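You operate a simulated robot arm through the tools that you are given. There is no shell and no other tool.

Carry out the task below with a simulated robot arm. There is one attempt and no reset: what you move stays moved.

TASK
Roll up the blue mat and pack it in the brown carton.
Fine: It ends rolled; fold both flaps shut over it. Keep fingers out from under lids, clips, clamps and jaws. Pinch, break and dent nothing; leave nothing switched on.

It is judged by the outcome, as a careful person would: the job done as asked, and still so three seconds after it is handed in. It fails if anything else is knocked over, pushed out of place, dropped, spilled or broken. A push-on lid holds only when it is set on centred and level and pressed home; a screw cap is set on level and turned clockwise until tight. Flat cloth is picked up by pressing the open fingertips on it (5 to 10 N) and closing them slowly along it; thin cloth reads only 2 to 8 mm in the jaws.

THE ROBOT
A 7-joint arm with a two-finger parallel gripper, fixed in place. Base frame: the origin is on the floor under the middle of its stand, x ahead of it, y to its left, z up; the work surface is at about z = 0.85. Lengths are in m, angles in degrees, forces in N, time in s.
It reaches about 1.247 m from its shoulder. Its first joint turns from -132.0 to 132.0 degrees. Payload 3.91 kg.
The tool frame sits at the grasp point between the pads (the TCP): z along the fingers, y along the line on which they close. The tips reach 0.03 m beyond it. Largest opening 0.11 m; finger width 0.02, thickness 0.01; the body of the gripper, 0.048 by 0.112 m, starts 0.055 m behind the TCP.
Orientation is that of the tool frame in the base frame, as [roll, pitch, yaw] about the fixed x, y, z axes, in that order (R = Rz(yaw) Ry(pitch) Rx(roll)). With the fingers straight down and closing along the base's y, the tool's x points along the base's -x, its y along +y and its z along -z.

THE INTERFACE
- The arm moves only by the tool play_rows. Its argument "moves" is a list of rows, each a list of 7 numbers: the turn, a rotation vector about the tool's x, y, z in units of 4 degrees (1.0 is 4 degrees), then the shift along the tool's x, y, z in units of 25 mm (1.0 is 25 mm), then the closure, from 0 (fully open) to 1 (shut). In form: [[ax, ay, az, x, y, z, fingers], ...]. A call has 1 to 20 rows; each row shifts and turns the commanded pose from where the row before left it, along the tool's axes as they then stand. A call with a number of a shift or a turn outside -1 to 1 is refused whole. Each row takes 0.2 s and may step no farther than 0.05 m and 8.6 degrees from the row before; otherwise, or with a gripper value out of range, the whole call is refused. A pose out of reach is approached as far as the arm can. The call stops where the force on the tool passes 90 N (or 10 N more than at its start, if that is more) or the arm is blocked; 0.2 s more then pass. Each finger travels about 0.108 m/s and halts on what it meets, pressing with about 44 N; the grip force reading is that of the motor and also rises with nothing between the fingers. The clock runs only during rows and for 0.2 s after the last one: add rows that do not move to give the fingers time. The reply holds the time, the measured pose of the TCP, the force on the tool along the base axes, the opening and the grip force, in the units named above and with some noise, with the torque about the TCP (base axes, N m) and any sound that the robot's microphone picked up.
- Cameras (640 x 400 px; columns grow to the right, rows downward): "scene" is fixed at [0.0491, 0.6522, 1.5232]; the picture's right is [0.06, -1.00, 0.00], its down [-0.82, -0.05, -0.57] and it looks along [0.57, 0.03, -0.82] (base axes); focal length 214 px, centre (320, 200). "wrist" rides on the gripper at [0.072, 0.017, -0.103] in the tool frame; the picture's right is [-0.23, 0.97, 0.00], its down [-0.76, -0.18, -0.62] and it looks along [-0.61, -0.14, 0.78] (tool axes); focal length 222 px, centre (320, 200). There is no depth. A picture from a camera that has moved, and an enlarged one, comes with that camera's place and axes in the base frame and with its lens.
- camera(camera): a new picture of that camera. No time passes.
- zoom(camera, box): a new picture of the part [left, top, right, bottom] of that camera's present view, enlarged. No time passes.
- job_done(): hands the job in; it is judged then, once.

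Places have to be worked out from the pictures, the camera data and where the tool is seen. Open the gripper and draw the arm clear of the work before you hand the job in, unless the task says otherwise.

The tools are called after ">>>" as a command line: name --pt "numbers of a row" for each row, then --argument value for the rest, lists and objects as JSON in quotes. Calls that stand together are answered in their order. play_rows: Moves the arm, as the interface text tells. Its arguments: {"type":"object","properties":{"moves":{"type":"array","items":{"type":"array","items":{"type":"number"}}}},"required":["moves"]} The other tools are called the same way: camera (camera) takes a picture; zoom (camera, box) takes an enlarged picture of a part of a camera's view; job_done () hands the job in.

At the start:

```text
time_s: 0.0
position: [0.4338, 0.4685, 1.3209]
orientation: [-179.9, 0.0, 179.9]
force: [1.0, 0.2, 0.0]
torque: [0.02, -0.01, 0.02]
finger_gap: 0.1102
grasp_force: 0.1
```

scene: 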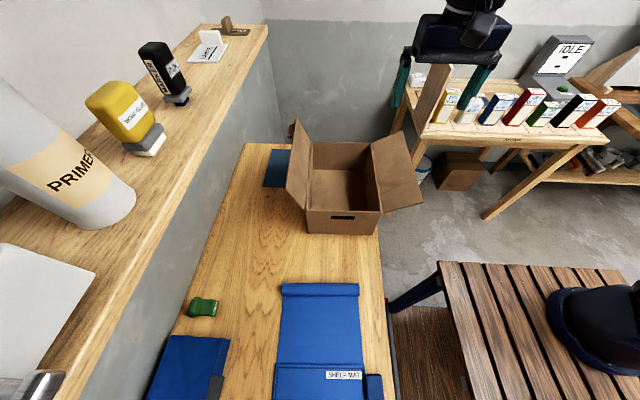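
wrist: 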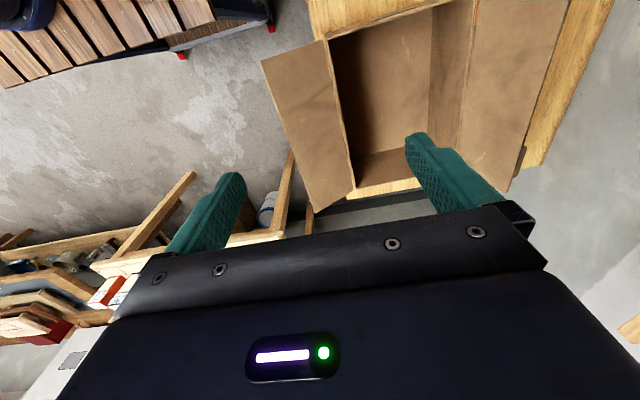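

I see the blue mat labelled "SHELF MAT" on the bench near the camera and an open carton further ahead. I take enlarged pictures to work out geometry before moving.

>>> zoom --camera "scene" --box '[140, 260, 400, 400]'

>>> zoom --camera "scene" --box '[240, 100, 440, 250]'

>>> camera --camera "wrist"

```text
2.46 times, centred on (270, 330) of scene
camera zoom: at [0.0491, 0.6522, 1.5232], right [0.06, -1.0, 0.0], down [-0.82, -0.05, -0.57], along [0.57, 0.03, -0.82], focal length 528 px, centre (443, -120)
```

zoom: 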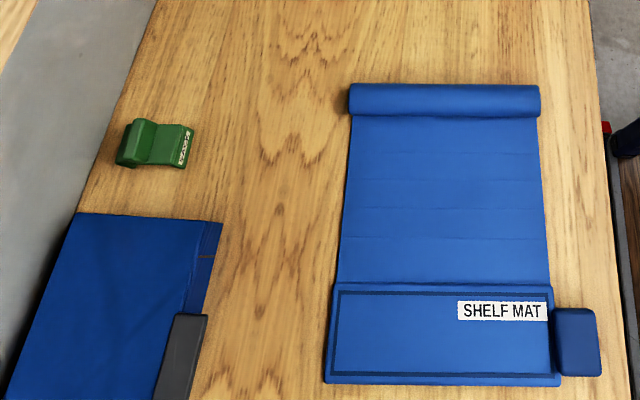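

```text
2.67 times, centred on (340, 175) of scene
camera zoom: at [0.0491, 0.6522, 1.5232], right [0.06, -1.0, 0.0], down [-0.82, -0.05, -0.57], along [0.57, 0.03, -0.82], focal length 572 px, centre (267, 267)
```

zoom: 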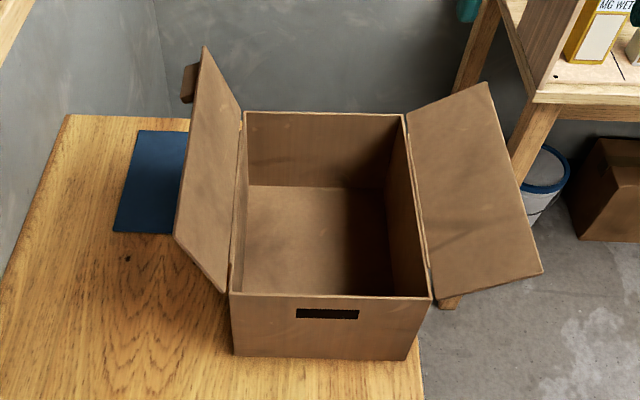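

```text
taken
camera wrist: at [0.3624, 0.4873, 1.4224], right [0.23, 0.97, 0.0], down [0.76, -0.18, 0.62], along [0.61, -0.14, -0.78], focal length 222 px, centre (320, 200)
```

wrist: 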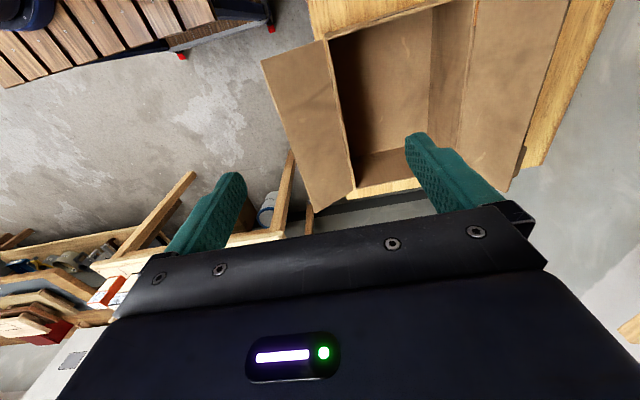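

The mat appears to span about x −0.06…0.19, y 0.54…0.76, with its far end already started as a roll. I zoom in on details: the label end, the block at its right, the green object and the other blue item.

>>> zoom --camera "scene" --box '[260, 340, 400, 400]'

>>> zoom --camera "scene" --box '[260, 270, 380, 345]'

>>> zoom --camera "scene" --box '[140, 285, 260, 400]'

>>> zoom --camera "scene" --box '[380, 0, 640, 200]'

>>> zoom --camera "scene" --box '[0, 0, 280, 240]'

```text
4.57 times, centred on (330, 370) of scene
camera zoom: at [0.0491, 0.6522, 1.5232], right [0.06, -1.0, 0.0], down [-0.82, -0.05, -0.57], along [0.57, 0.03, -0.82], focal length 980 px, centre (274, -577)
```

zoom: 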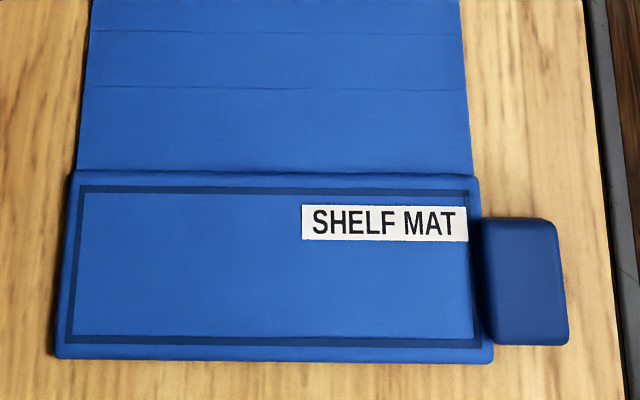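

```text
5.33 times, centred on (320, 308) of scene
camera zoom: at [0.0491, 0.6522, 1.5232], right [0.06, -1.0, 0.0], down [-0.82, -0.05, -0.57], along [0.57, 0.03, -0.82], focal length 1144 px, centre (320, -373)
```

zoom: 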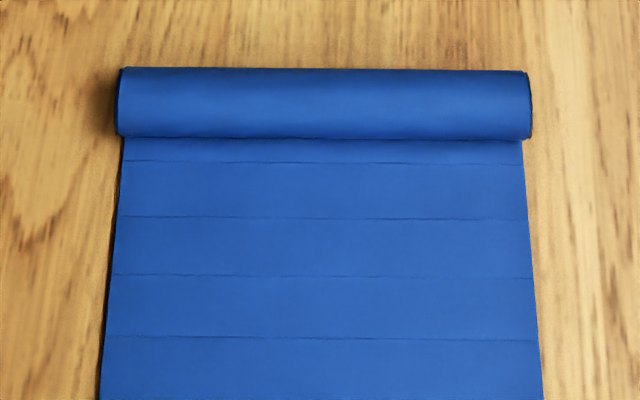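

```text
3.48 times, centred on (200, 342) of scene
camera zoom: at [0.0491, 0.6522, 1.5232], right [0.06, -1.0, 0.0], down [-0.82, -0.05, -0.57], along [0.57, 0.03, -0.82], focal length 746 px, centre (737, -296)
```

zoom: 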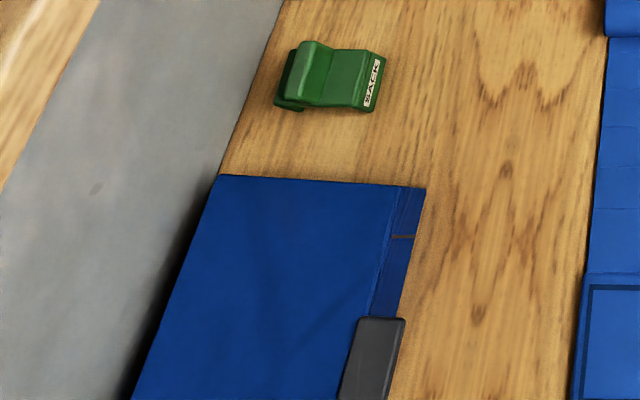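

```text
2.00 times, centred on (510, 100) of scene
camera zoom: at [0.0491, 0.6522, 1.5232], right [0.06, -1.0, 0.0], down [-0.82, -0.05, -0.57], along [0.57, 0.03, -0.82], focal length 429 px, centre (-60, 400)
```

zoom: 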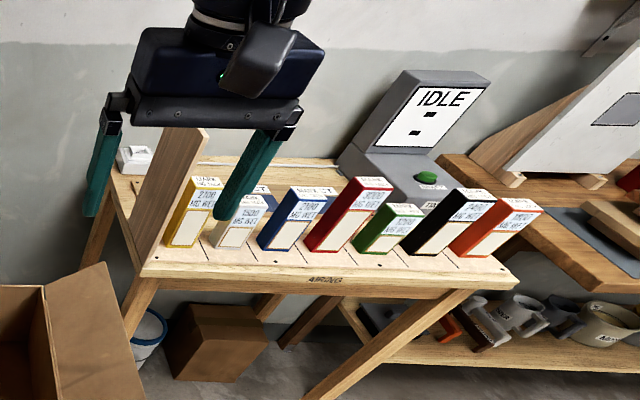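

```text
1.67 times, centred on (140, 120) of scene
camera zoom: at [0.0491, 0.6522, 1.5232], right [0.06, -1.0, 0.0], down [-0.82, -0.05, -0.57], along [0.57, 0.03, -0.82], focal length 358 px, centre (620, 333)
```

zoom: 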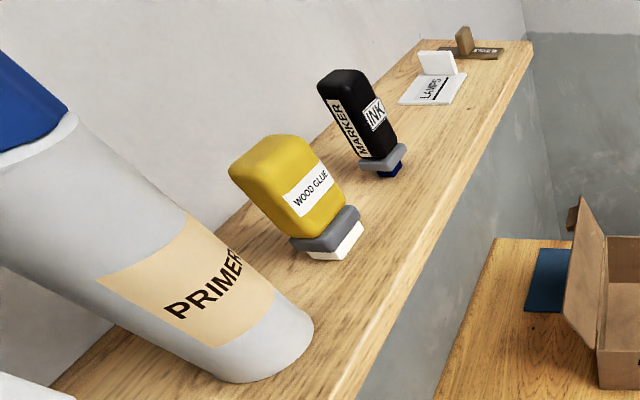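

The mat lies at roughly y 0.54–0.76, and the carton at x 0.38–0.67, y 0.49–0.71 with its rim at about z 1.0. I'll move the wrist camera back over the mat at a safe height to inspect it before touching anything.

>>> play_rows --pt "0 0 0 0.98 0.5 0.1 0" --pt "0 0 0 0.98 0.5 0.1 0" --pt "0 0 0 0.98 0.5 0.1 0" --pt "0 0 0 0.98 0.5 0.1 0" --pt "0 0 0 0.98 0.5 0.1 0" --pt "0 0 0 0.98 0.5 0.1 0" --pt "0 0 0 0.98 0.5 0.1 0" --pt "0 0 0 0.98 0.5 0.1 0" --pt "0 0 0 0.98 0.5 0.1 0" --pt "0 0 0 0.98 0.5 0.1 0"

```text
time_s: 2.2
position: [0.1884, 0.5967, 1.296]
orientation: [-180.0, 0.0, 179.9]
force: [0.1, -0.5, 0.5]
torque: [0.02, 0.01, -0.01]
finger_gap: 0.11
grasp_force: 0.0
```

The arm tracks well. I continue back over the mat the same way.

>>> play_rows --pt "0 0 0 0.98 0.5 0.1 0" --pt "0 0 0 0.98 0.5 0.1 0" --pt "0 0 0 0.98 0.5 0.1 0" --pt "0 0 0 0.98 0.5 0.1 0" --pt "0 0 0 0.98 0.5 0.1 0" --pt "0 0 0 0.98 0.5 0.1 0" --pt "0 0 0 0.98 0.5 0.1 0" --pt "0 0 0 0.98 0.5 0.1 0"

>>> camera --camera "wrist"

>>> camera --camera "scene"

```text
time_s: 4.0
position: [-0.0054, 0.6977, 1.2764]
orientation: [179.9, -0.1, 179.9]
force: [0.6, -0.4, -0.1]
torque: [0.03, 0.04, -0.02]
finger_gap: 0.1101
grasp_force: 0.1
```

```text
taken
camera wrist: at [-0.0773, 0.7148, 1.3792], right [0.23, 0.97, 0.0], down [0.76, -0.18, 0.62], along [0.61, -0.14, -0.78], focal length 222 px, centre (320, 200)
```

wrist: 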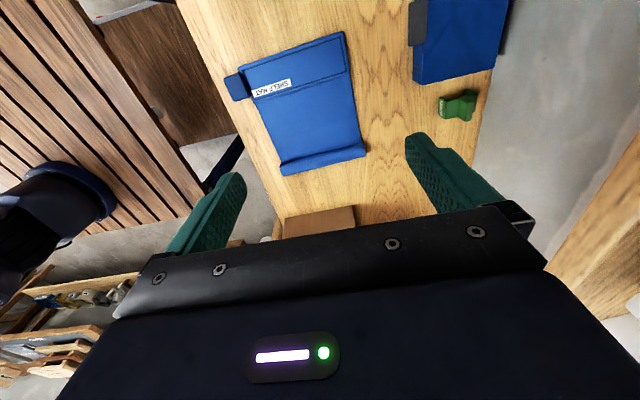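

```text
taken
```

scene: 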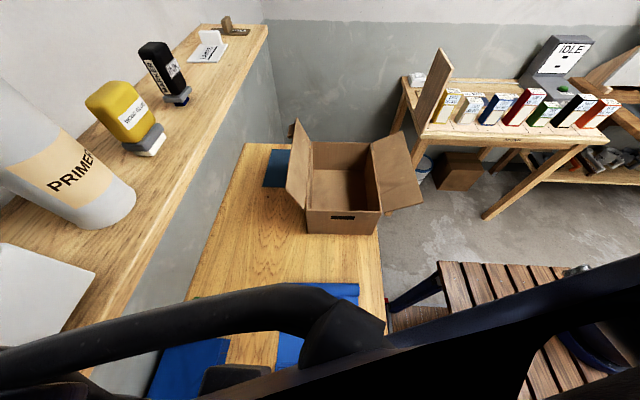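

The wrist view shows the mat with its roll end and the label panel. I enlarge it.

>>> zoom --camera "wrist" --box '[200, 20, 400, 190]'

>>> zoom --camera "wrist" --box '[390, 0, 520, 140]'

```text
2.35 times, centred on (300, 105) of wrist
camera zoom: at [-0.0773, 0.7148, 1.3792], right [0.23, 0.97, 0.0], down [0.76, -0.18, 0.62], along [0.61, -0.14, -0.78], focal length 523 px, centre (367, 424)
```

zoom: 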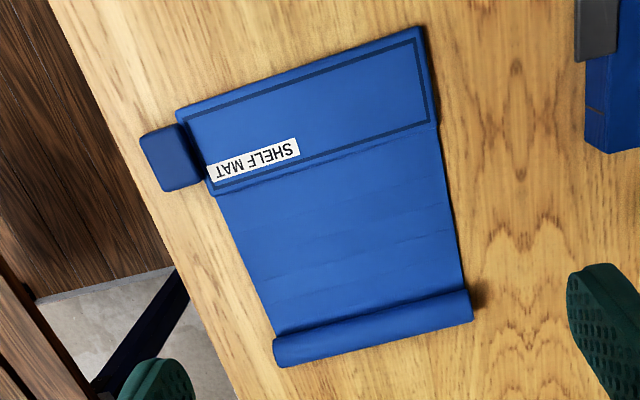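

```text
2.86 times, centred on (455, 70) of wrist
camera zoom: at [-0.0773, 0.7148, 1.3792], right [0.23, 0.97, 0.0], down [0.76, -0.18, 0.62], along [0.61, -0.14, -0.78], focal length 635 px, centre (-66, 571)
```

zoom: 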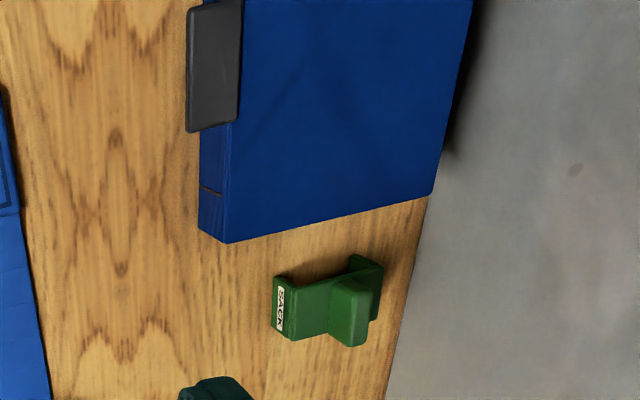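

The green item is a sack clip and the other blue thing is a box with a grey clip — not mine to touch. I lower to look at the mat's panel, tab and roll more closely (tips stay above z 1.0).

>>> play_rows --pt "0 0 0 0.4 0 1 0" --pt "0 0 0 0.4 0 1 0" --pt "0 0 0 0.4 0 1 0" --pt "0 0 0 0.4 0 1 0" --pt "0 0 0 0.4 0 1 0" --pt "0 0 0 0.4 0 1 0" --pt "0 0 0 0 0 1 0" --pt "0 0 0 0 0 1 0"

>>> camera --camera "wrist"

>>> zoom --camera "wrist" --box '[150, 0, 400, 160]'

```text
time_s: 5.8
position: [-0.067, 0.6953, 1.0758]
orientation: [-179.9, 0.0, 179.8]
force: [0.1, 0.7, 0.3]
torque: [0.03, 0.0, 0.0]
finger_gap: 0.11
grasp_force: 0.2
```

```text
taken
camera wrist: at [-0.1382, 0.7115, 1.178], right [0.23, 0.97, 0.0], down [0.76, -0.18, 0.62], along [0.61, -0.14, -0.78], focal length 222 px, centre (320, 200)
```

wrist: 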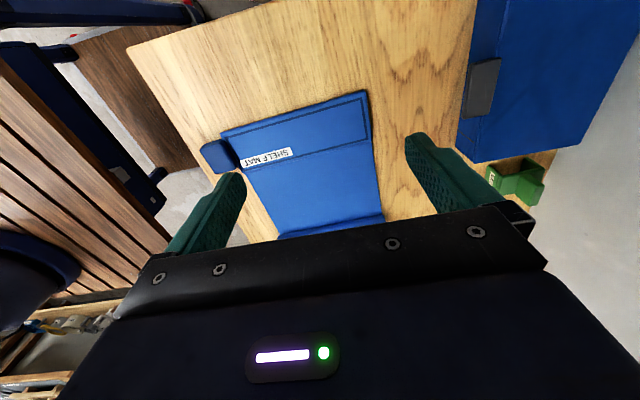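

```text
2.50 times, centred on (275, 80) of wrist
camera zoom: at [-0.1382, 0.7115, 1.178], right [0.23, 0.97, 0.0], down [0.76, -0.18, 0.62], along [0.61, -0.14, -0.78], focal length 555 px, centre (432, 500)
```

zoom: 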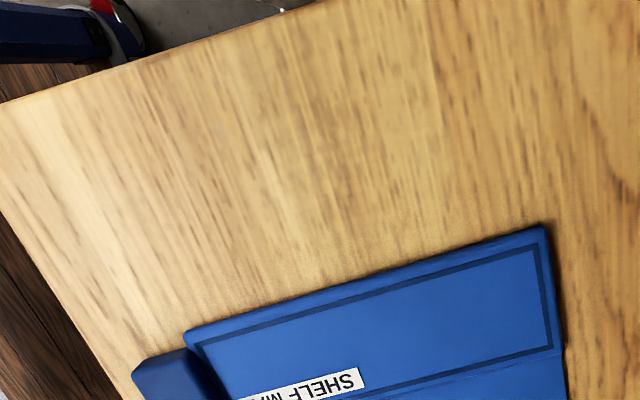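

I want a side (profile) view from the robot's side to judge the mat's thickness and how it rolls. I move the TCP toward y 0.45 and turn the wrist 90° so its camera looks along +y.

>>> play_rows --pt "0 0 0 -0.55 -0.98 -0.2 0" --pt "0 0 0 -0.55 -0.98 -0.2 0" --pt "0 0 0 -0.55 -0.98 -0.2 0" --pt "0 0 0 -0.55 -0.98 -0.2 0" --pt "0 0 0 -0.55 -0.98 -0.2 0" --pt "0 0 0 -0.55 -0.98 -0.2 0" --pt "0 0 0 -0.55 -0.98 -0.2 0" --pt "0 0 0 -0.55 -0.98 -0.2 0" --pt "0 0 0 -0.55 -0.98 -0.2 0" --pt "0 0 0 -0.55 -0.98 -0.2 0"

>>> play_rows --pt "0 0 -1 0 0 0 0" --pt "0 0 -1 0 0 0 0" --pt "0 0 -1 0 0 0 0" --pt "0 0 -1 0 0 0 0" --pt "0 0 -1 0 0 0 0" --pt "0 0 -1 0 0 0 0" --pt "0 0 -1 0 0 0 0" --pt "0 0 -1 0 0 0 0" --pt "0 0 -1 0 0 0 0" --pt "0 0 -1 0 0 0 0" --pt "0 0 -1 0 0 0 0" --pt "0 0 -1 0 0 0 0" --pt "0 0 -1 0 0 0 0" --pt "0 0 -1 0 0 0 0" --pt "0 0 -1 0 0 0 0" --pt "0 0 -1 0 0 0 0" --pt "0 0 -1 0 0 0 0" --pt "0 0 -1 0 0 0 0" --pt "0 0 -1 0 0 0 0" --pt "0 0 -1 0 0 0 0"

>>> camera --camera "wrist"

>>> camera --camera "scene"

```text
time_s: 8.0
position: [0.0729, 0.4501, 1.1248]
orientation: [-179.9, -0.1, -180.0]
force: [-0.4, -1.1, -0.4]
torque: [-0.02, 0.03, 0.0]
finger_gap: 0.1099
grasp_force: 0.0
```

```text
time_s: 12.2
position: [0.071, 0.4508, 1.1247]
orientation: [-179.9, 0.0, -100.0]
force: [0.7, -0.3, 0.1]
torque: [-0.03, -0.01, -0.03]
finger_gap: 0.1099
grasp_force: 0.1
```

```text
taken
camera wrist: at [0.0427, 0.3822, 1.2274], right [-0.92, 0.39, 0.0], down [0.31, 0.72, 0.62], along [0.25, 0.57, -0.78], focal length 222 px, centre (320, 200)
```

wrist: 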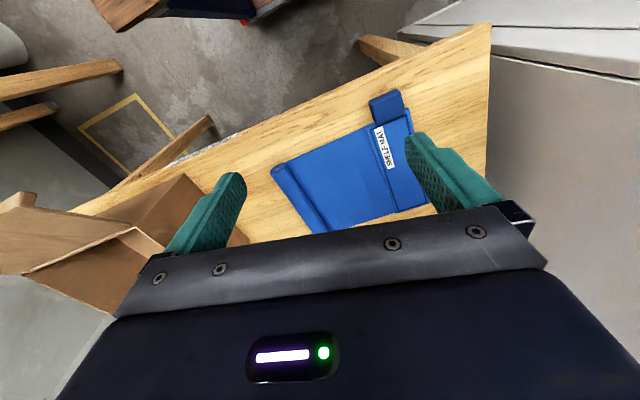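

```text
taken
```

scene: 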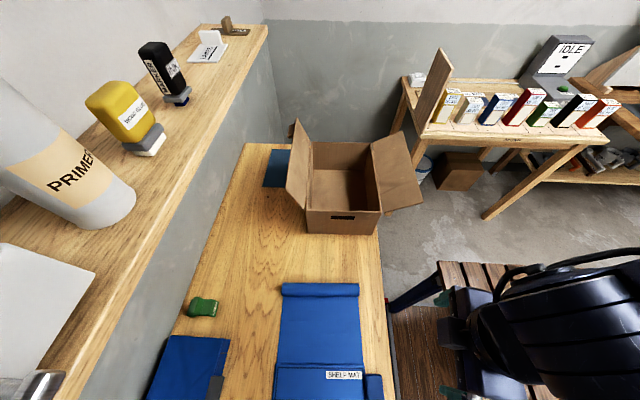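

The scene camera is clear now too. I enlarge the wrist view for thickness estimates of panel, tab and roll.

>>> zoom --camera "wrist" --box '[260, 80, 440, 240]'

>>> zoom --camera "scene" --box '[260, 340, 400, 400]'

```text
2.50 times, centred on (350, 160) of wrist
camera zoom: at [0.0427, 0.3822, 1.2274], right [-0.92, 0.39, 0.0], down [0.31, 0.72, 0.62], along [0.25, 0.57, -0.78], focal length 555 px, centre (245, 300)
```

zoom: 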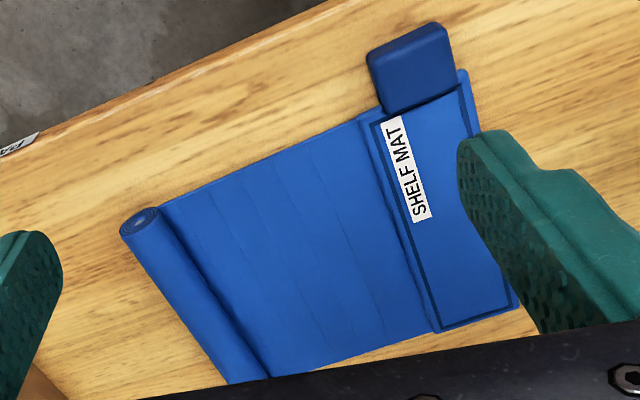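

```text
4.57 times, centred on (330, 370) of scene
camera zoom: at [0.0491, 0.6522, 1.5232], right [0.06, -1.0, 0.0], down [-0.82, -0.05, -0.57], along [0.57, 0.03, -0.82], focal length 980 px, centre (274, -577)
```

zoom: 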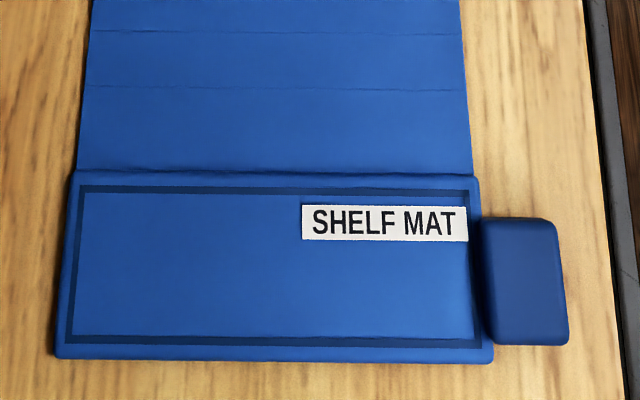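

The roll end shows a spiral, about 35 mm in diameter, axis near x≈0.20, z≈0.868; the panel is thin and carries a side tab. My plan is to push the roll in −x with open fingers from behind it; first I turn the wrist back to yaw 180.

>>> play_rows --pt "0 0 1 0 0 0 0" --pt "0 0 1 0 0 0 0" --pt "0 0 1 0 0 0 0" --pt "0 0 1 0 0 0 0" --pt "0 0 1 0 0 0 0" --pt "0 0 1 0 0 0 0" --pt "0 0 1 0 0 0 0" --pt "0 0 1 0 0 0 0" --pt "0 0 1 0 0 0 0" --pt "0 0 1 0 0 0 0" --pt "0 0 1 0 0 0 0" --pt "0 0 1 0 0 0 0" --pt "0 0 1 0 0 0 0" --pt "0 0 1 0 0 0 0" --pt "0 0 1 0 0 0 0" --pt "0 0 1 0 0 0 0" --pt "0 0 1 0 0 0 0" --pt "0 0 1 0 0 0 0" --pt "0 0 1 0 0 0 0" --pt "0 0 1 0 0 0 0"

>>> play_rows --pt "0 0 0 -0.8 0.8 0 0" --pt "0 0 0 -0.8 0.8 0 0" --pt "0 0 0 -0.8 0.8 0 0" --pt "0 0 0 -0.8 0.8 0 0" --pt "0 0 0 -0.8 0.8 0 0" --pt "0 0 0 -0.8 0.8 0 0" --pt "0 0 0 -0.8 0.8 0 0" --pt "0 0 0 -0.8 0.8 0 0" --pt "0 0 0 -0.8 0.8 0 0" --pt "0 0 0 -0.8 0.8 0 0"

>>> camera --camera "wrist"

>>> camera --camera "scene"

```text
time_s: 16.4
position: [0.0698, 0.45, 1.1239]
orientation: [-179.9, 0.0, 179.8]
force: [0.8, 0.0, 0.9]
torque: [0.0, 0.04, -0.03]
finger_gap: 0.11
grasp_force: 0.0
```

```text
time_s: 18.6
position: [0.2694, 0.6518, 1.1249]
orientation: [180.0, 0.1, 179.9]
force: [0.0, 0.5, 1.1]
torque: [0.02, -0.02, -0.01]
finger_gap: 0.1101
grasp_force: 0.0
```

```text
taken
camera wrist: at [0.1978, 0.6675, 1.2273], right [0.23, 0.97, 0.0], down [0.76, -0.18, 0.62], along [0.61, -0.14, -0.78], focal length 222 px, centre (320, 200)
```

wrist: 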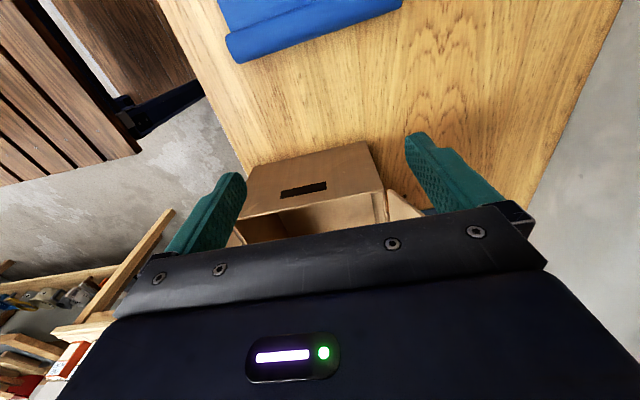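

```text
taken
```

scene: 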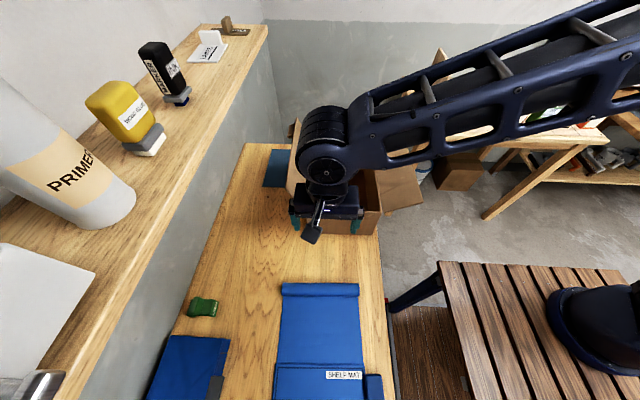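

View is clear and the gripper hovers behind the roll (roll's back edge at x≈0.217). I descend partway and check the forearm's clearance over the carton.

>>> play_rows --pt "0 0 0 0 0 1 0" --pt "0 0 0 0 0 1 0" --pt "0 0 0 0 0 1 0" --pt "0 0 0 0 0 1 0" --pt "0 0 0 0 0 1 0"

>>> camera --camera "scene"

>>> camera --camera "wrist"

```text
time_s: 19.8
position: [0.2702, 0.6488, 0.9988]
orientation: [180.0, 0.1, 180.0]
force: [0.4, -0.3, 0.8]
torque: [0.03, 0.01, 0.01]
finger_gap: 0.1102
grasp_force: 0.1
```

```text
taken
```

scene: 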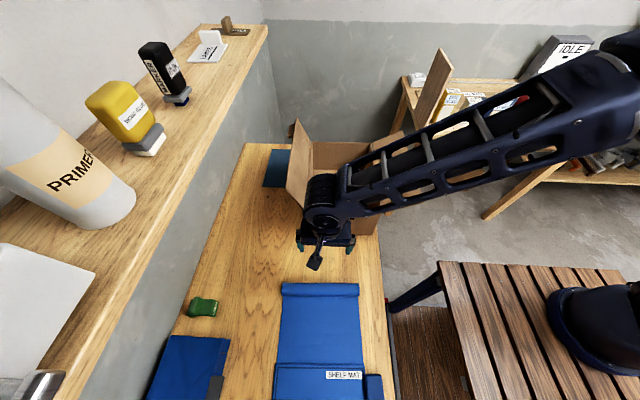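

```text
taken
camera wrist: at [0.1984, 0.666, 1.101], right [0.23, 0.97, 0.0], down [0.76, -0.18, 0.62], along [0.61, -0.14, -0.78], focal length 222 px, centre (320, 200)
```

wrist: 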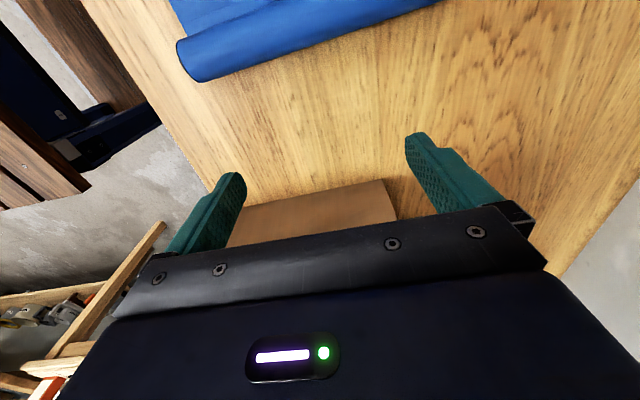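

The forearm passes over the carton's right flap, so I shift 25 mm toward the roll first and descend in small steps while watching that clearance.

>>> play_rows --pt "0 0 0 1 0 0 0" --pt "0 0 0 0 0 1 0" --pt "0 0 0 0 0 1 0"

>>> zoom --camera "scene" --box '[260, 100, 460, 300]'

>>> camera --camera "wrist"

```text
time_s: 20.6
position: [0.2455, 0.6504, 0.9509]
orientation: [180.0, 0.1, -180.0]
force: [0.5, 0.0, 0.2]
torque: [-0.02, 0.0, 0.0]
finger_gap: 0.11
grasp_force: 0.0
```

```text
2.00 times, centred on (360, 200) of scene
camera zoom: at [0.0491, 0.6522, 1.5232], right [0.06, -1.0, 0.0], down [-0.82, -0.05, -0.57], along [0.57, 0.03, -0.82], focal length 429 px, centre (240, 200)
```

zoom: 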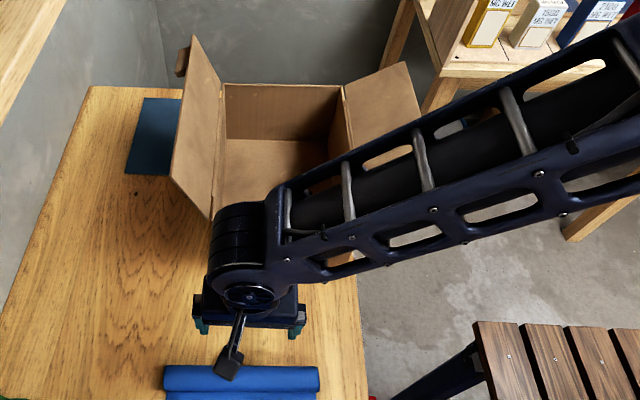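

```text
taken
camera wrist: at [0.1734, 0.6664, 1.0533], right [0.23, 0.97, 0.0], down [0.76, -0.18, 0.62], along [0.61, -0.14, -0.78], focal length 222 px, centre (320, 200)
```

wrist: 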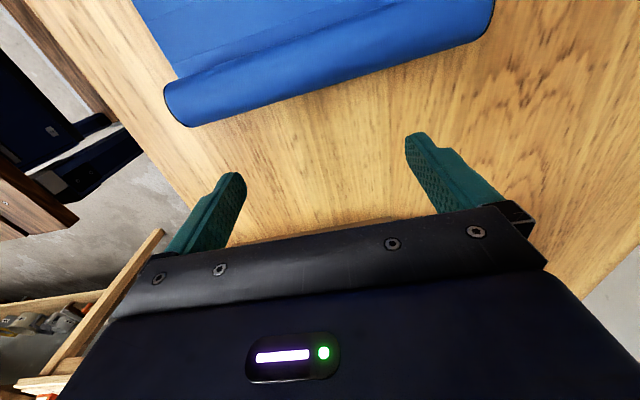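

Clearance is fine here and the roll is about 20 mm ahead of the fingers. I lower the tips to just above the table (TCP z ≈ 0.888), centre on y≈0.657.

>>> play_rows --pt "0 0 0 0 0.26 0.8 0" --pt "0 0 0 0 0 0.8 0" --pt "0 0 0 0 0 0.6 0" --pt "0 0 0 0 0 0.3 0" --pt "0 0 0 0 0 0 0"

>>> camera --camera "wrist"

>>> camera --camera "scene"

```text
time_s: 21.8
position: [0.2471, 0.6566, 0.8887]
orientation: [-180.0, 0.0, 179.9]
force: [-0.3, 0.6, -0.5]
torque: [0.02, -0.01, 0.0]
finger_gap: 0.11
grasp_force: 0.0
```

```text
taken
camera wrist: at [0.1746, 0.6742, 0.9895], right [0.23, 0.97, 0.0], down [0.76, -0.18, 0.62], along [0.61, -0.14, -0.78], focal length 222 px, centre (320, 200)
```

wrist: 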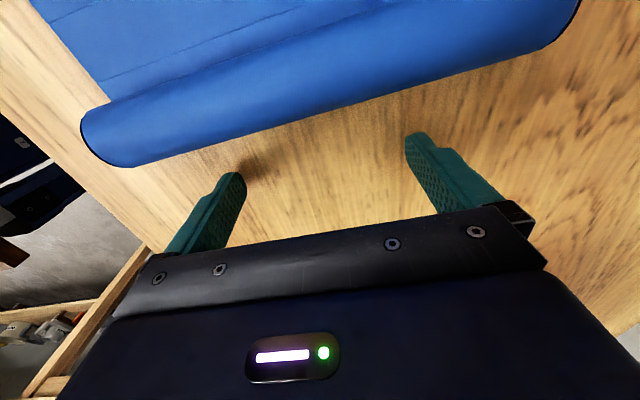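

```text
taken
```

scene: 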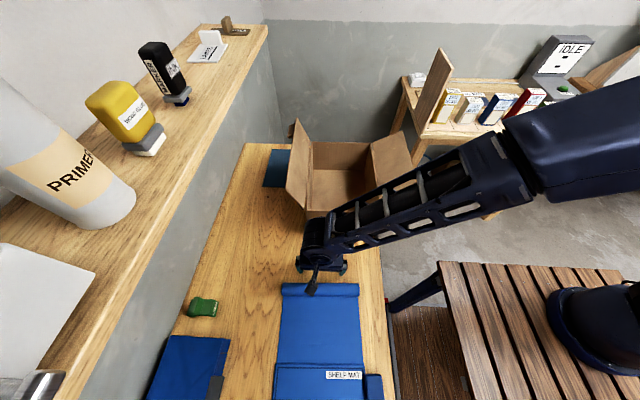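

Tips are about 8 mm above the bench, roll about 2 cm ahead. I push slowly in −x (5 mm per row) and watch the force.

>>> play_rows --pt "0 0 0 0.3 0 0 0" --pt "0 0 0 0.3 0 0 0" --pt "0 0 0 0.2 0 0 0" --pt "0 0 0 0.2 0 0 0" --pt "0 0 0 0.2 0 0 0" --pt "0 0 0 0.2 0 0 0"

>>> camera --camera "wrist"

>>> zoom --camera "scene" --box '[250, 240, 400, 400]'

```text
time_s: 23.2
position: [0.2109, 0.6579, 0.8892]
orientation: [180.0, 0.0, -180.0]
force: [0.3, 0.9, 0.0]
torque: [0.02, -0.02, -0.02]
finger_gap: 0.1101
grasp_force: 0.0
```

```text
taken
camera wrist: at [0.1391, 0.6743, 0.9911], right [0.23, 0.97, 0.0], down [0.76, -0.18, 0.62], along [0.61, -0.14, -0.78], focal length 222 px, centre (320, 200)
```

wrist: 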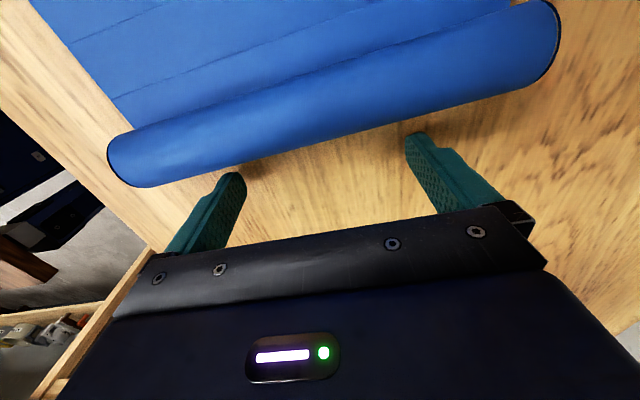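

```text
2.50 times, centred on (325, 320) of scene
camera zoom: at [0.0491, 0.6522, 1.5232], right [0.06, -1.0, 0.0], down [-0.82, -0.05, -0.57], along [0.57, 0.03, -0.82], focal length 536 px, centre (308, -100)
```

zoom: 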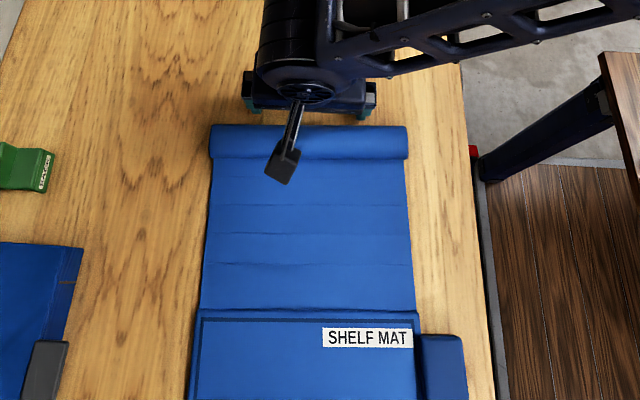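

The roll moved about 15 mm and swallowed one seam with hardly any force — it rolls freely. I keep pushing in the same way.

>>> play_rows --pt "0 0 0 0.2 0 0 0" --pt "0 0 0 0.2 0 0 0" --pt "0 0 0 0.2 0 0 0" --pt "0 0 0 0.2 0 0 0" --pt "0 0 0 0.2 0 0 0" --pt "0 0 0 0.2 0 0 0"

>>> camera --camera "wrist"

>>> zoom --camera "scene" --box '[250, 240, 400, 400]'

```text
time_s: 24.6
position: [0.181, 0.6567, 0.8878]
orientation: [179.9, 0.0, 179.9]
force: [4.1, -0.7, 5.5]
torque: [-0.41, 0.08, 0.3]
finger_gap: 0.1101
grasp_force: 0.0
```

```text
taken
camera wrist: at [0.1098, 0.6739, 0.9897], right [0.23, 0.97, 0.0], down [0.76, -0.18, 0.62], along [0.61, -0.14, -0.78], focal length 222 px, centre (320, 200)
```

wrist: 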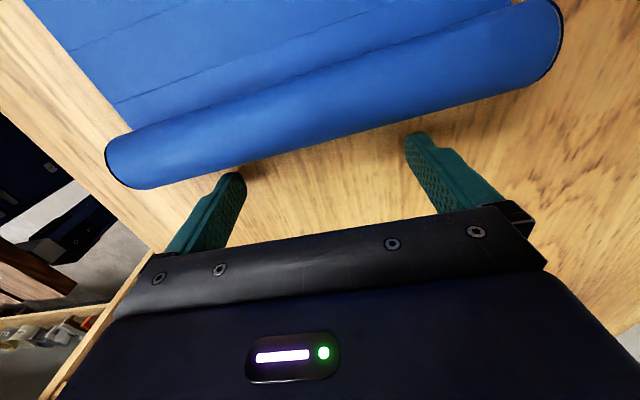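

```text
2.50 times, centred on (325, 320) of scene
camera zoom: at [0.0491, 0.6522, 1.5232], right [0.06, -1.0, 0.0], down [-0.82, -0.05, -0.57], along [0.57, 0.03, -0.82], focal length 536 px, centre (308, -100)
```

zoom: 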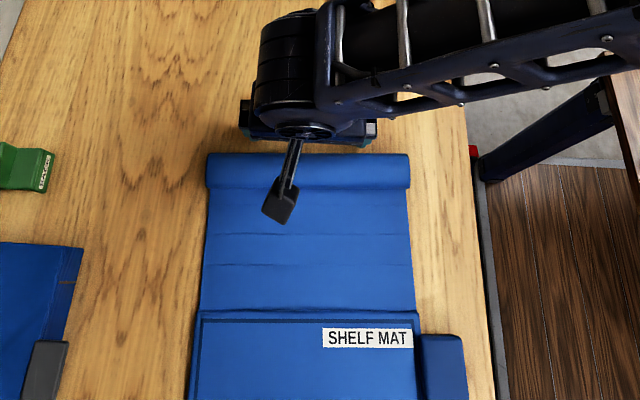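

Rolling continues well (about 4 N). Another seam has been taken in; I continue in 5 mm steps.

>>> play_rows --pt "0 0 0 0.2 0 0 0" --pt "0 0 0 0.2 0 0 0" --pt "0 0 0 0.2 0 0 0" --pt "0 0 0 0.2 0 0 0" --pt "0 0 0 0.2 0 0 0" --pt "0 0 0 0.2 0 0 0"

>>> camera --camera "wrist"

>>> zoom --camera "scene" --box '[250, 240, 400, 400]'

```text
time_s: 26.0
position: [0.1519, 0.6575, 0.8882]
orientation: [-180.0, 0.0, -180.0]
force: [1.4, -1.6, 2.3]
torque: [-0.24, 0.07, 0.15]
finger_gap: 0.1099
grasp_force: 0.0
```

```text
taken
camera wrist: at [0.0793, 0.6738, 0.9899], right [0.23, 0.97, 0.0], down [0.76, -0.18, 0.62], along [0.61, -0.14, -0.78], focal length 222 px, centre (320, 200)
```

wrist: 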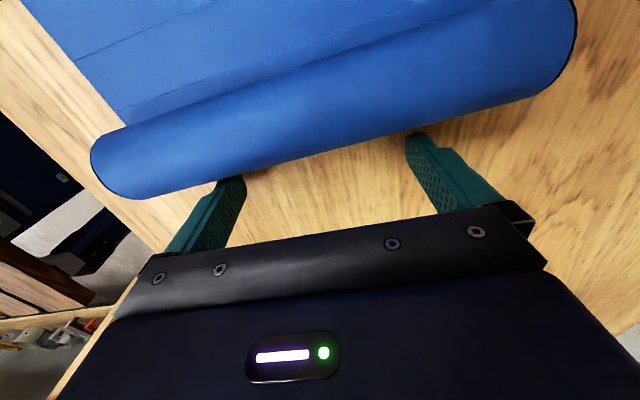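

```text
2.50 times, centred on (325, 320) of scene
camera zoom: at [0.0491, 0.6522, 1.5232], right [0.06, -1.0, 0.0], down [-0.82, -0.05, -0.57], along [0.57, 0.03, -0.82], focal length 536 px, centre (308, -100)
```

zoom: 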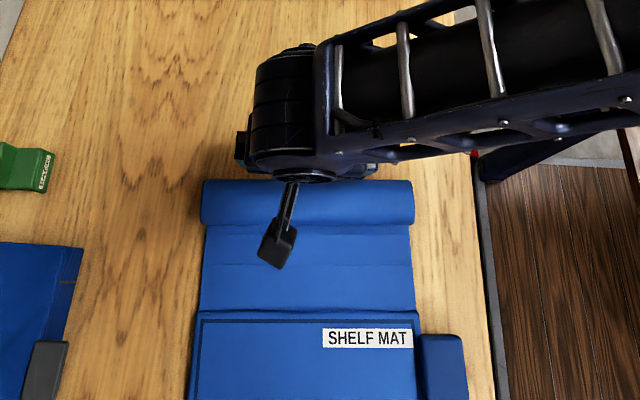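

The roll grows cleanly. The mat is yawed about 3° (only the −y finger is bearing), so I back off a few mm, turn the wrist +3.4° in yaw to bear on both fingers, and push on.

>>> play_rows --pt "0 0 0 -0.2 0 0 0" --pt "0 0 -0.85 0 0 0 0" --pt "0 0 0 0.2 0 0 0" --pt "0 0 0 0.2 0 0 0" --pt "0 0 0 0.2 0 0 0" --pt "0 0 0 0.2 0 0 0" --pt "0 0 0 0.2 0 0 0" --pt "0 0 0 0.2 0 0 0"

>>> camera --camera "wrist"

>>> zoom --camera "scene" --box '[250, 240, 400, 400]'

```text
time_s: 27.8
position: [0.1264, 0.6553, 0.8863]
orientation: [179.9, -0.1, -176.7]
force: [0.1, -0.7, -0.4]
torque: [0.06, 0.03, -0.01]
finger_gap: 0.1099
grasp_force: 0.0
```

```text
taken
camera wrist: at [0.0535, 0.6681, 0.9895], right [0.17, 0.99, 0.0], down [0.77, -0.13, 0.62], along [0.61, -0.11, -0.78], focal length 222 px, centre (320, 200)
```

wrist: 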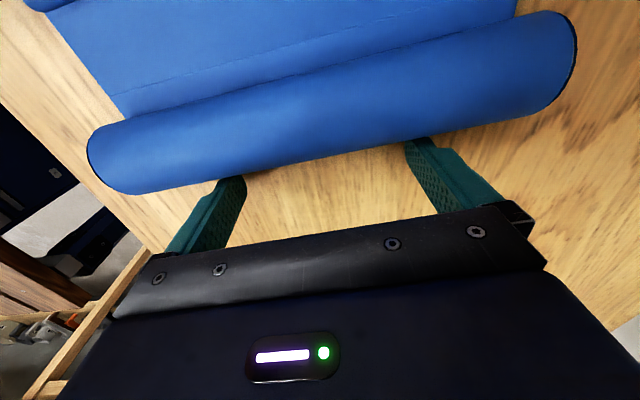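

```text
2.50 times, centred on (325, 320) of scene
camera zoom: at [0.0491, 0.6522, 1.5232], right [0.06, -1.0, 0.0], down [-0.82, -0.05, -0.57], along [0.57, 0.03, -0.82], focal length 536 px, centre (308, -100)
```

zoom: 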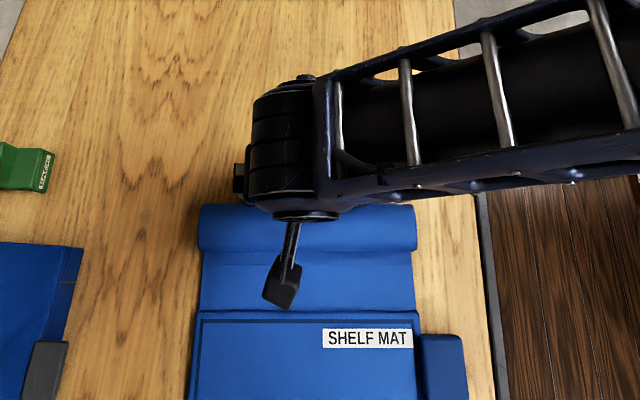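

Both fingers now bear on the roll and force is near zero. I continue toward the panel.

>>> play_rows --pt "0 0 0 0.2 0 0 0" --pt "0 0 0 0.2 0 0 0" --pt "0 0 0 0.2 0 0 0" --pt "0 0 0 0.2 0 0 0" --pt "0 0 0 0.2 0 0 0" --pt "0 0 0 0.2 0 0 0"

>>> camera --camera "wrist"

>>> zoom --camera "scene" --box '[250, 240, 400, 400]'

```text
time_s: 29.2
position: [0.0971, 0.6545, 0.8864]
orientation: [-179.9, 0.0, -176.6]
force: [1.2, 2.6, 2.0]
torque: [0.09, 0.04, -0.13]
finger_gap: 0.11
grasp_force: 0.0
```

```text
taken
camera wrist: at [0.0246, 0.6672, 0.9895], right [0.17, 0.99, 0.0], down [0.77, -0.13, 0.62], along [0.61, -0.11, -0.78], focal length 222 px, centre (320, 200)
```

wrist: 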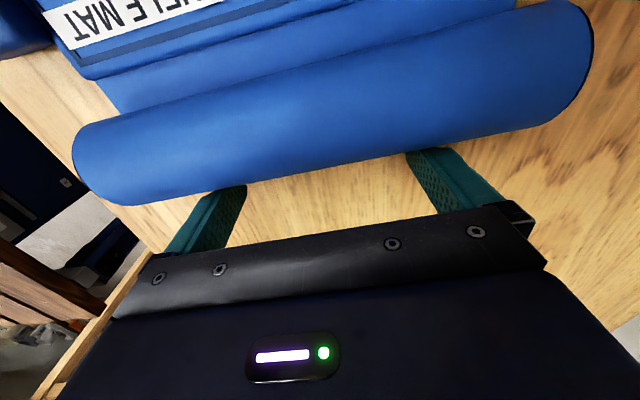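

```text
2.50 times, centred on (325, 320) of scene
camera zoom: at [0.0491, 0.6522, 1.5232], right [0.06, -1.0, 0.0], down [-0.82, -0.05, -0.57], along [0.57, 0.03, -0.82], focal length 536 px, centre (308, -100)
```

zoom: 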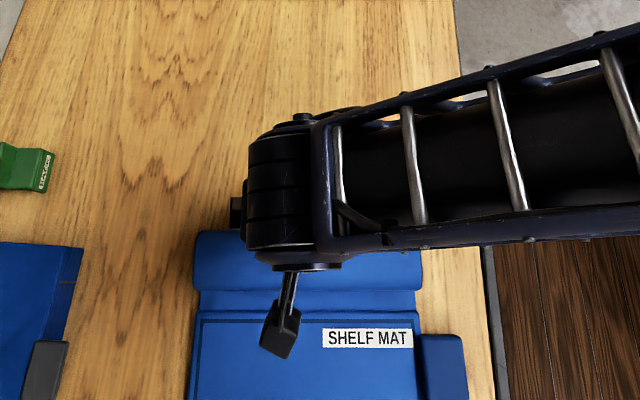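

The roll is nearly at the panel edge. I push on in 4–5 mm steps and check force as it meets the panel.

>>> play_rows --pt "0 0 0 0.2 0 0 0" --pt "0 0 0 0.2 0 0 0" --pt "0 0 0 0.2 0 0 0" --pt "0 0 0 0.2 0 0 0"

>>> camera --camera "wrist"

>>> zoom --camera "scene" --box '[250, 240, 400, 400]'

```text
time_s: 30.2
position: [0.077, 0.6514, 0.887]
orientation: [-180.0, 0.0, -176.6]
force: [0.7, 2.8, 3.2]
torque: [0.18, 0.04, -0.06]
finger_gap: 0.11
grasp_force: 0.0
```

```text
taken
camera wrist: at [0.0037, 0.6638, 0.989], right [0.17, 0.99, 0.0], down [0.77, -0.13, 0.62], along [0.61, -0.11, -0.78], focal length 222 px, centre (320, 200)
```

wrist: 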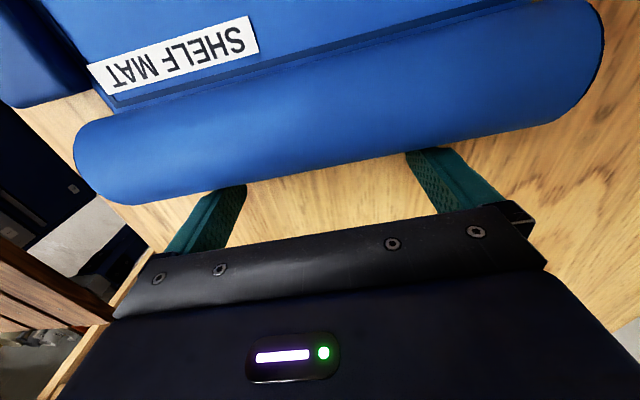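

```text
2.50 times, centred on (325, 320) of scene
camera zoom: at [0.0491, 0.6522, 1.5232], right [0.06, -1.0, 0.0], down [-0.82, -0.05, -0.57], along [0.57, 0.03, -0.82], focal length 536 px, centre (308, -100)
```

zoom: 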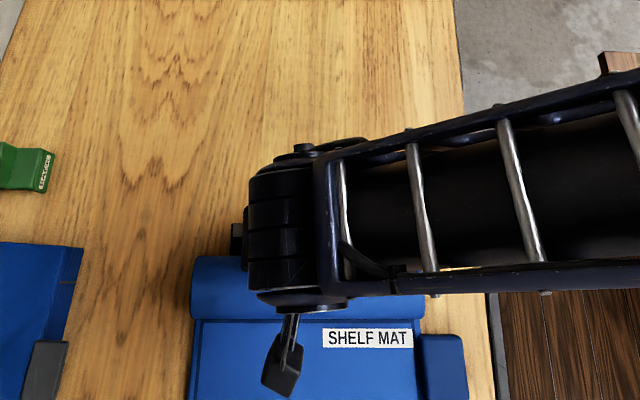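

The roll's front has reached the panel's edge. I push another ~20 mm gently, watching whether the roll climbs, stops or moves the panel.

>>> play_rows --pt "0 0 0 0.2 0 0 0" --pt "0 0 0 0.2 0 0 0" --pt "0 0 0 0.2 0 0 0"

>>> camera --camera "wrist"

>>> zoom --camera "scene" --box '[250, 240, 400, 400]'

```text
time_s: 31.0
position: [0.064, 0.65, 0.8885]
orientation: [179.9, 0.1, -176.9]
force: [18.9, -1.0, 21.4]
torque: [0.69, 0.2, -0.81]
finger_gap: 0.108
grasp_force: 0.1
```

```text
taken
camera wrist: at [-0.0095, 0.6637, 0.9901], right [0.17, 0.98, 0.0], down [0.77, -0.14, 0.62], along [0.61, -0.11, -0.78], focal length 222 px, centre (320, 200)
```

wrist: 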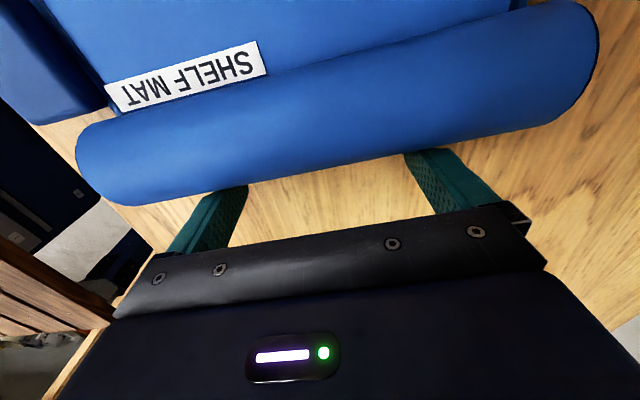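

```text
2.50 times, centred on (325, 320) of scene
camera zoom: at [0.0491, 0.6522, 1.5232], right [0.06, -1.0, 0.0], down [-0.82, -0.05, -0.57], along [0.57, 0.03, -0.82], focal length 536 px, centre (308, -100)
```

zoom: 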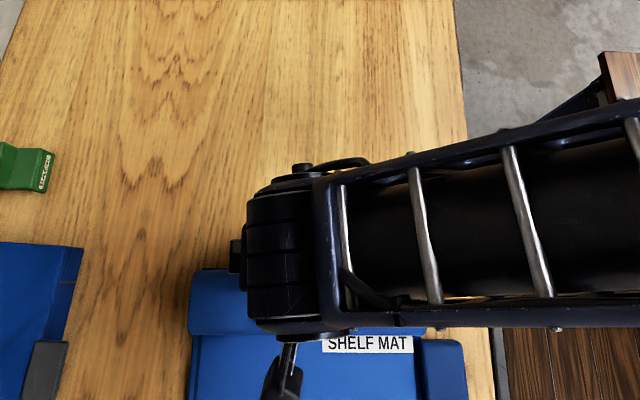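

Force rose to ~19 N: the roll has reached its end against the panel (all flat slats are wound). I back off to see whether it stays rolled.

>>> play_rows --pt "0 0 0 -0.3 0 0 0" --pt "0 0 0 -0.4 0 0 0" --pt "0 0 0 -0.4 0 0 0" --pt "0 0 0 0 0 0 0" --pt "0 0 0 0 0 0 0"

>>> camera --camera "wrist"

>>> zoom --camera "scene" --box '[250, 240, 400, 400]'

```text
time_s: 32.2
position: [0.0889, 0.6521, 0.8871]
orientation: [180.0, -0.1, -176.6]
force: [0.1, -0.9, 0.4]
torque: [0.01, 0.0, -0.02]
finger_gap: 0.11
grasp_force: 0.1
```

```text
taken
camera wrist: at [0.0167, 0.6655, 0.9896], right [0.17, 0.99, 0.0], down [0.77, -0.13, 0.62], along [0.61, -0.11, -0.78], focal length 222 px, centre (320, 200)
```

wrist: 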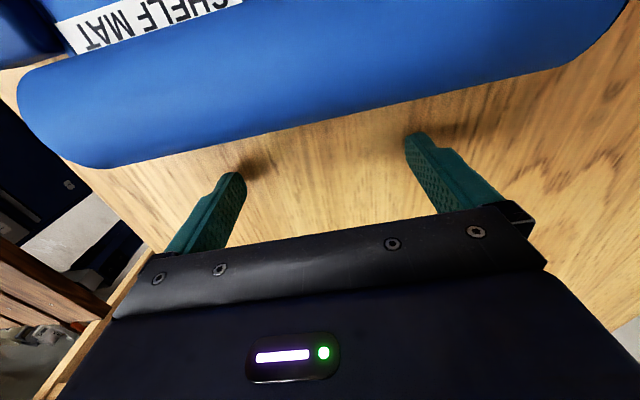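

```text
2.50 times, centred on (325, 320) of scene
camera zoom: at [0.0491, 0.6522, 1.5232], right [0.06, -1.0, 0.0], down [-0.82, -0.05, -0.57], along [0.57, 0.03, -0.82], focal length 536 px, centre (308, -100)
```

zoom: 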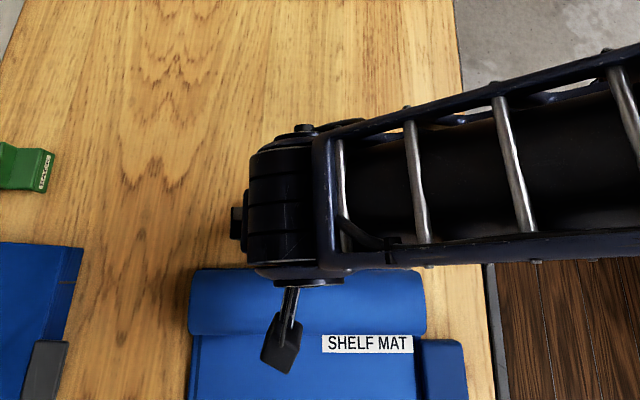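

It stays put. I raise the arm and move it to inspect the rolled mat and its panel/tab with both cameras.

>>> play_rows --pt "0 0 0 -0.4 0 0 0" --pt "0 0 0 -0.2 0 -1 0" --pt "0 0 0 0 0 -1 0" --pt "0 0 0 0 0 -1 0" --pt "0 0 0 0 0 -1 0" --pt "0 0 0 0 0 -1 0" --pt "0 0 0 0 0 -1 0" --pt "0 0 0 0 0 -1 0" --pt "0 0 0 0 -1 -1 0" --pt "0 0 0 0 -1 0 0" --pt "0 0 0 0 -1 0 0" --pt "0 0 0 0 -1 0 0" --pt "0 0 0 0 -1 0 0" --pt "0 0 0 0 -1 0 0" --pt "0 0 0 0 -1 0 0"

>>> camera --camera "scene"

>>> zoom --camera "scene" --box '[260, 310, 400, 400]'

```text
time_s: 35.4
position: [0.1147, 0.4801, 1.0907]
orientation: [-179.9, 0.0, -176.7]
force: [-0.1, 0.1, -0.6]
torque: [-0.01, -0.01, 0.04]
finger_gap: 0.1098
grasp_force: 0.1
```

```text
taken
```

scene: 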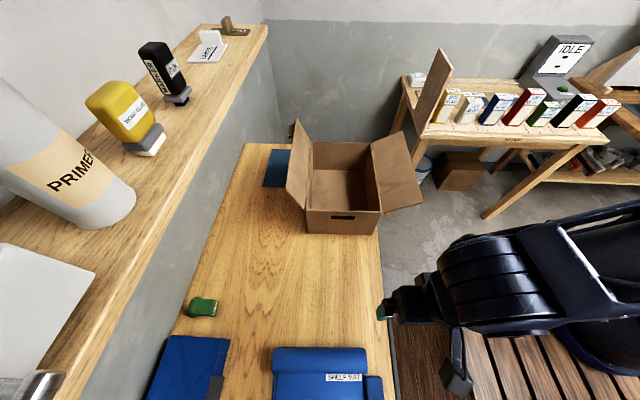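

```text
4.44 times, centred on (330, 355) of scene
camera zoom: at [0.0491, 0.6522, 1.5232], right [0.06, -1.0, 0.0], down [-0.82, -0.05, -0.57], along [0.57, 0.03, -0.82], focal length 953 px, centre (276, -489)
```

zoom: 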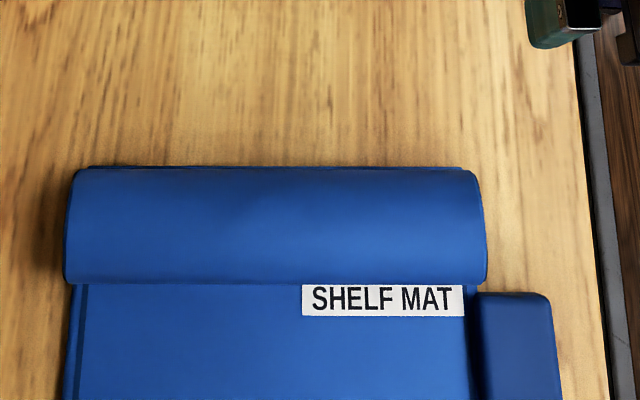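

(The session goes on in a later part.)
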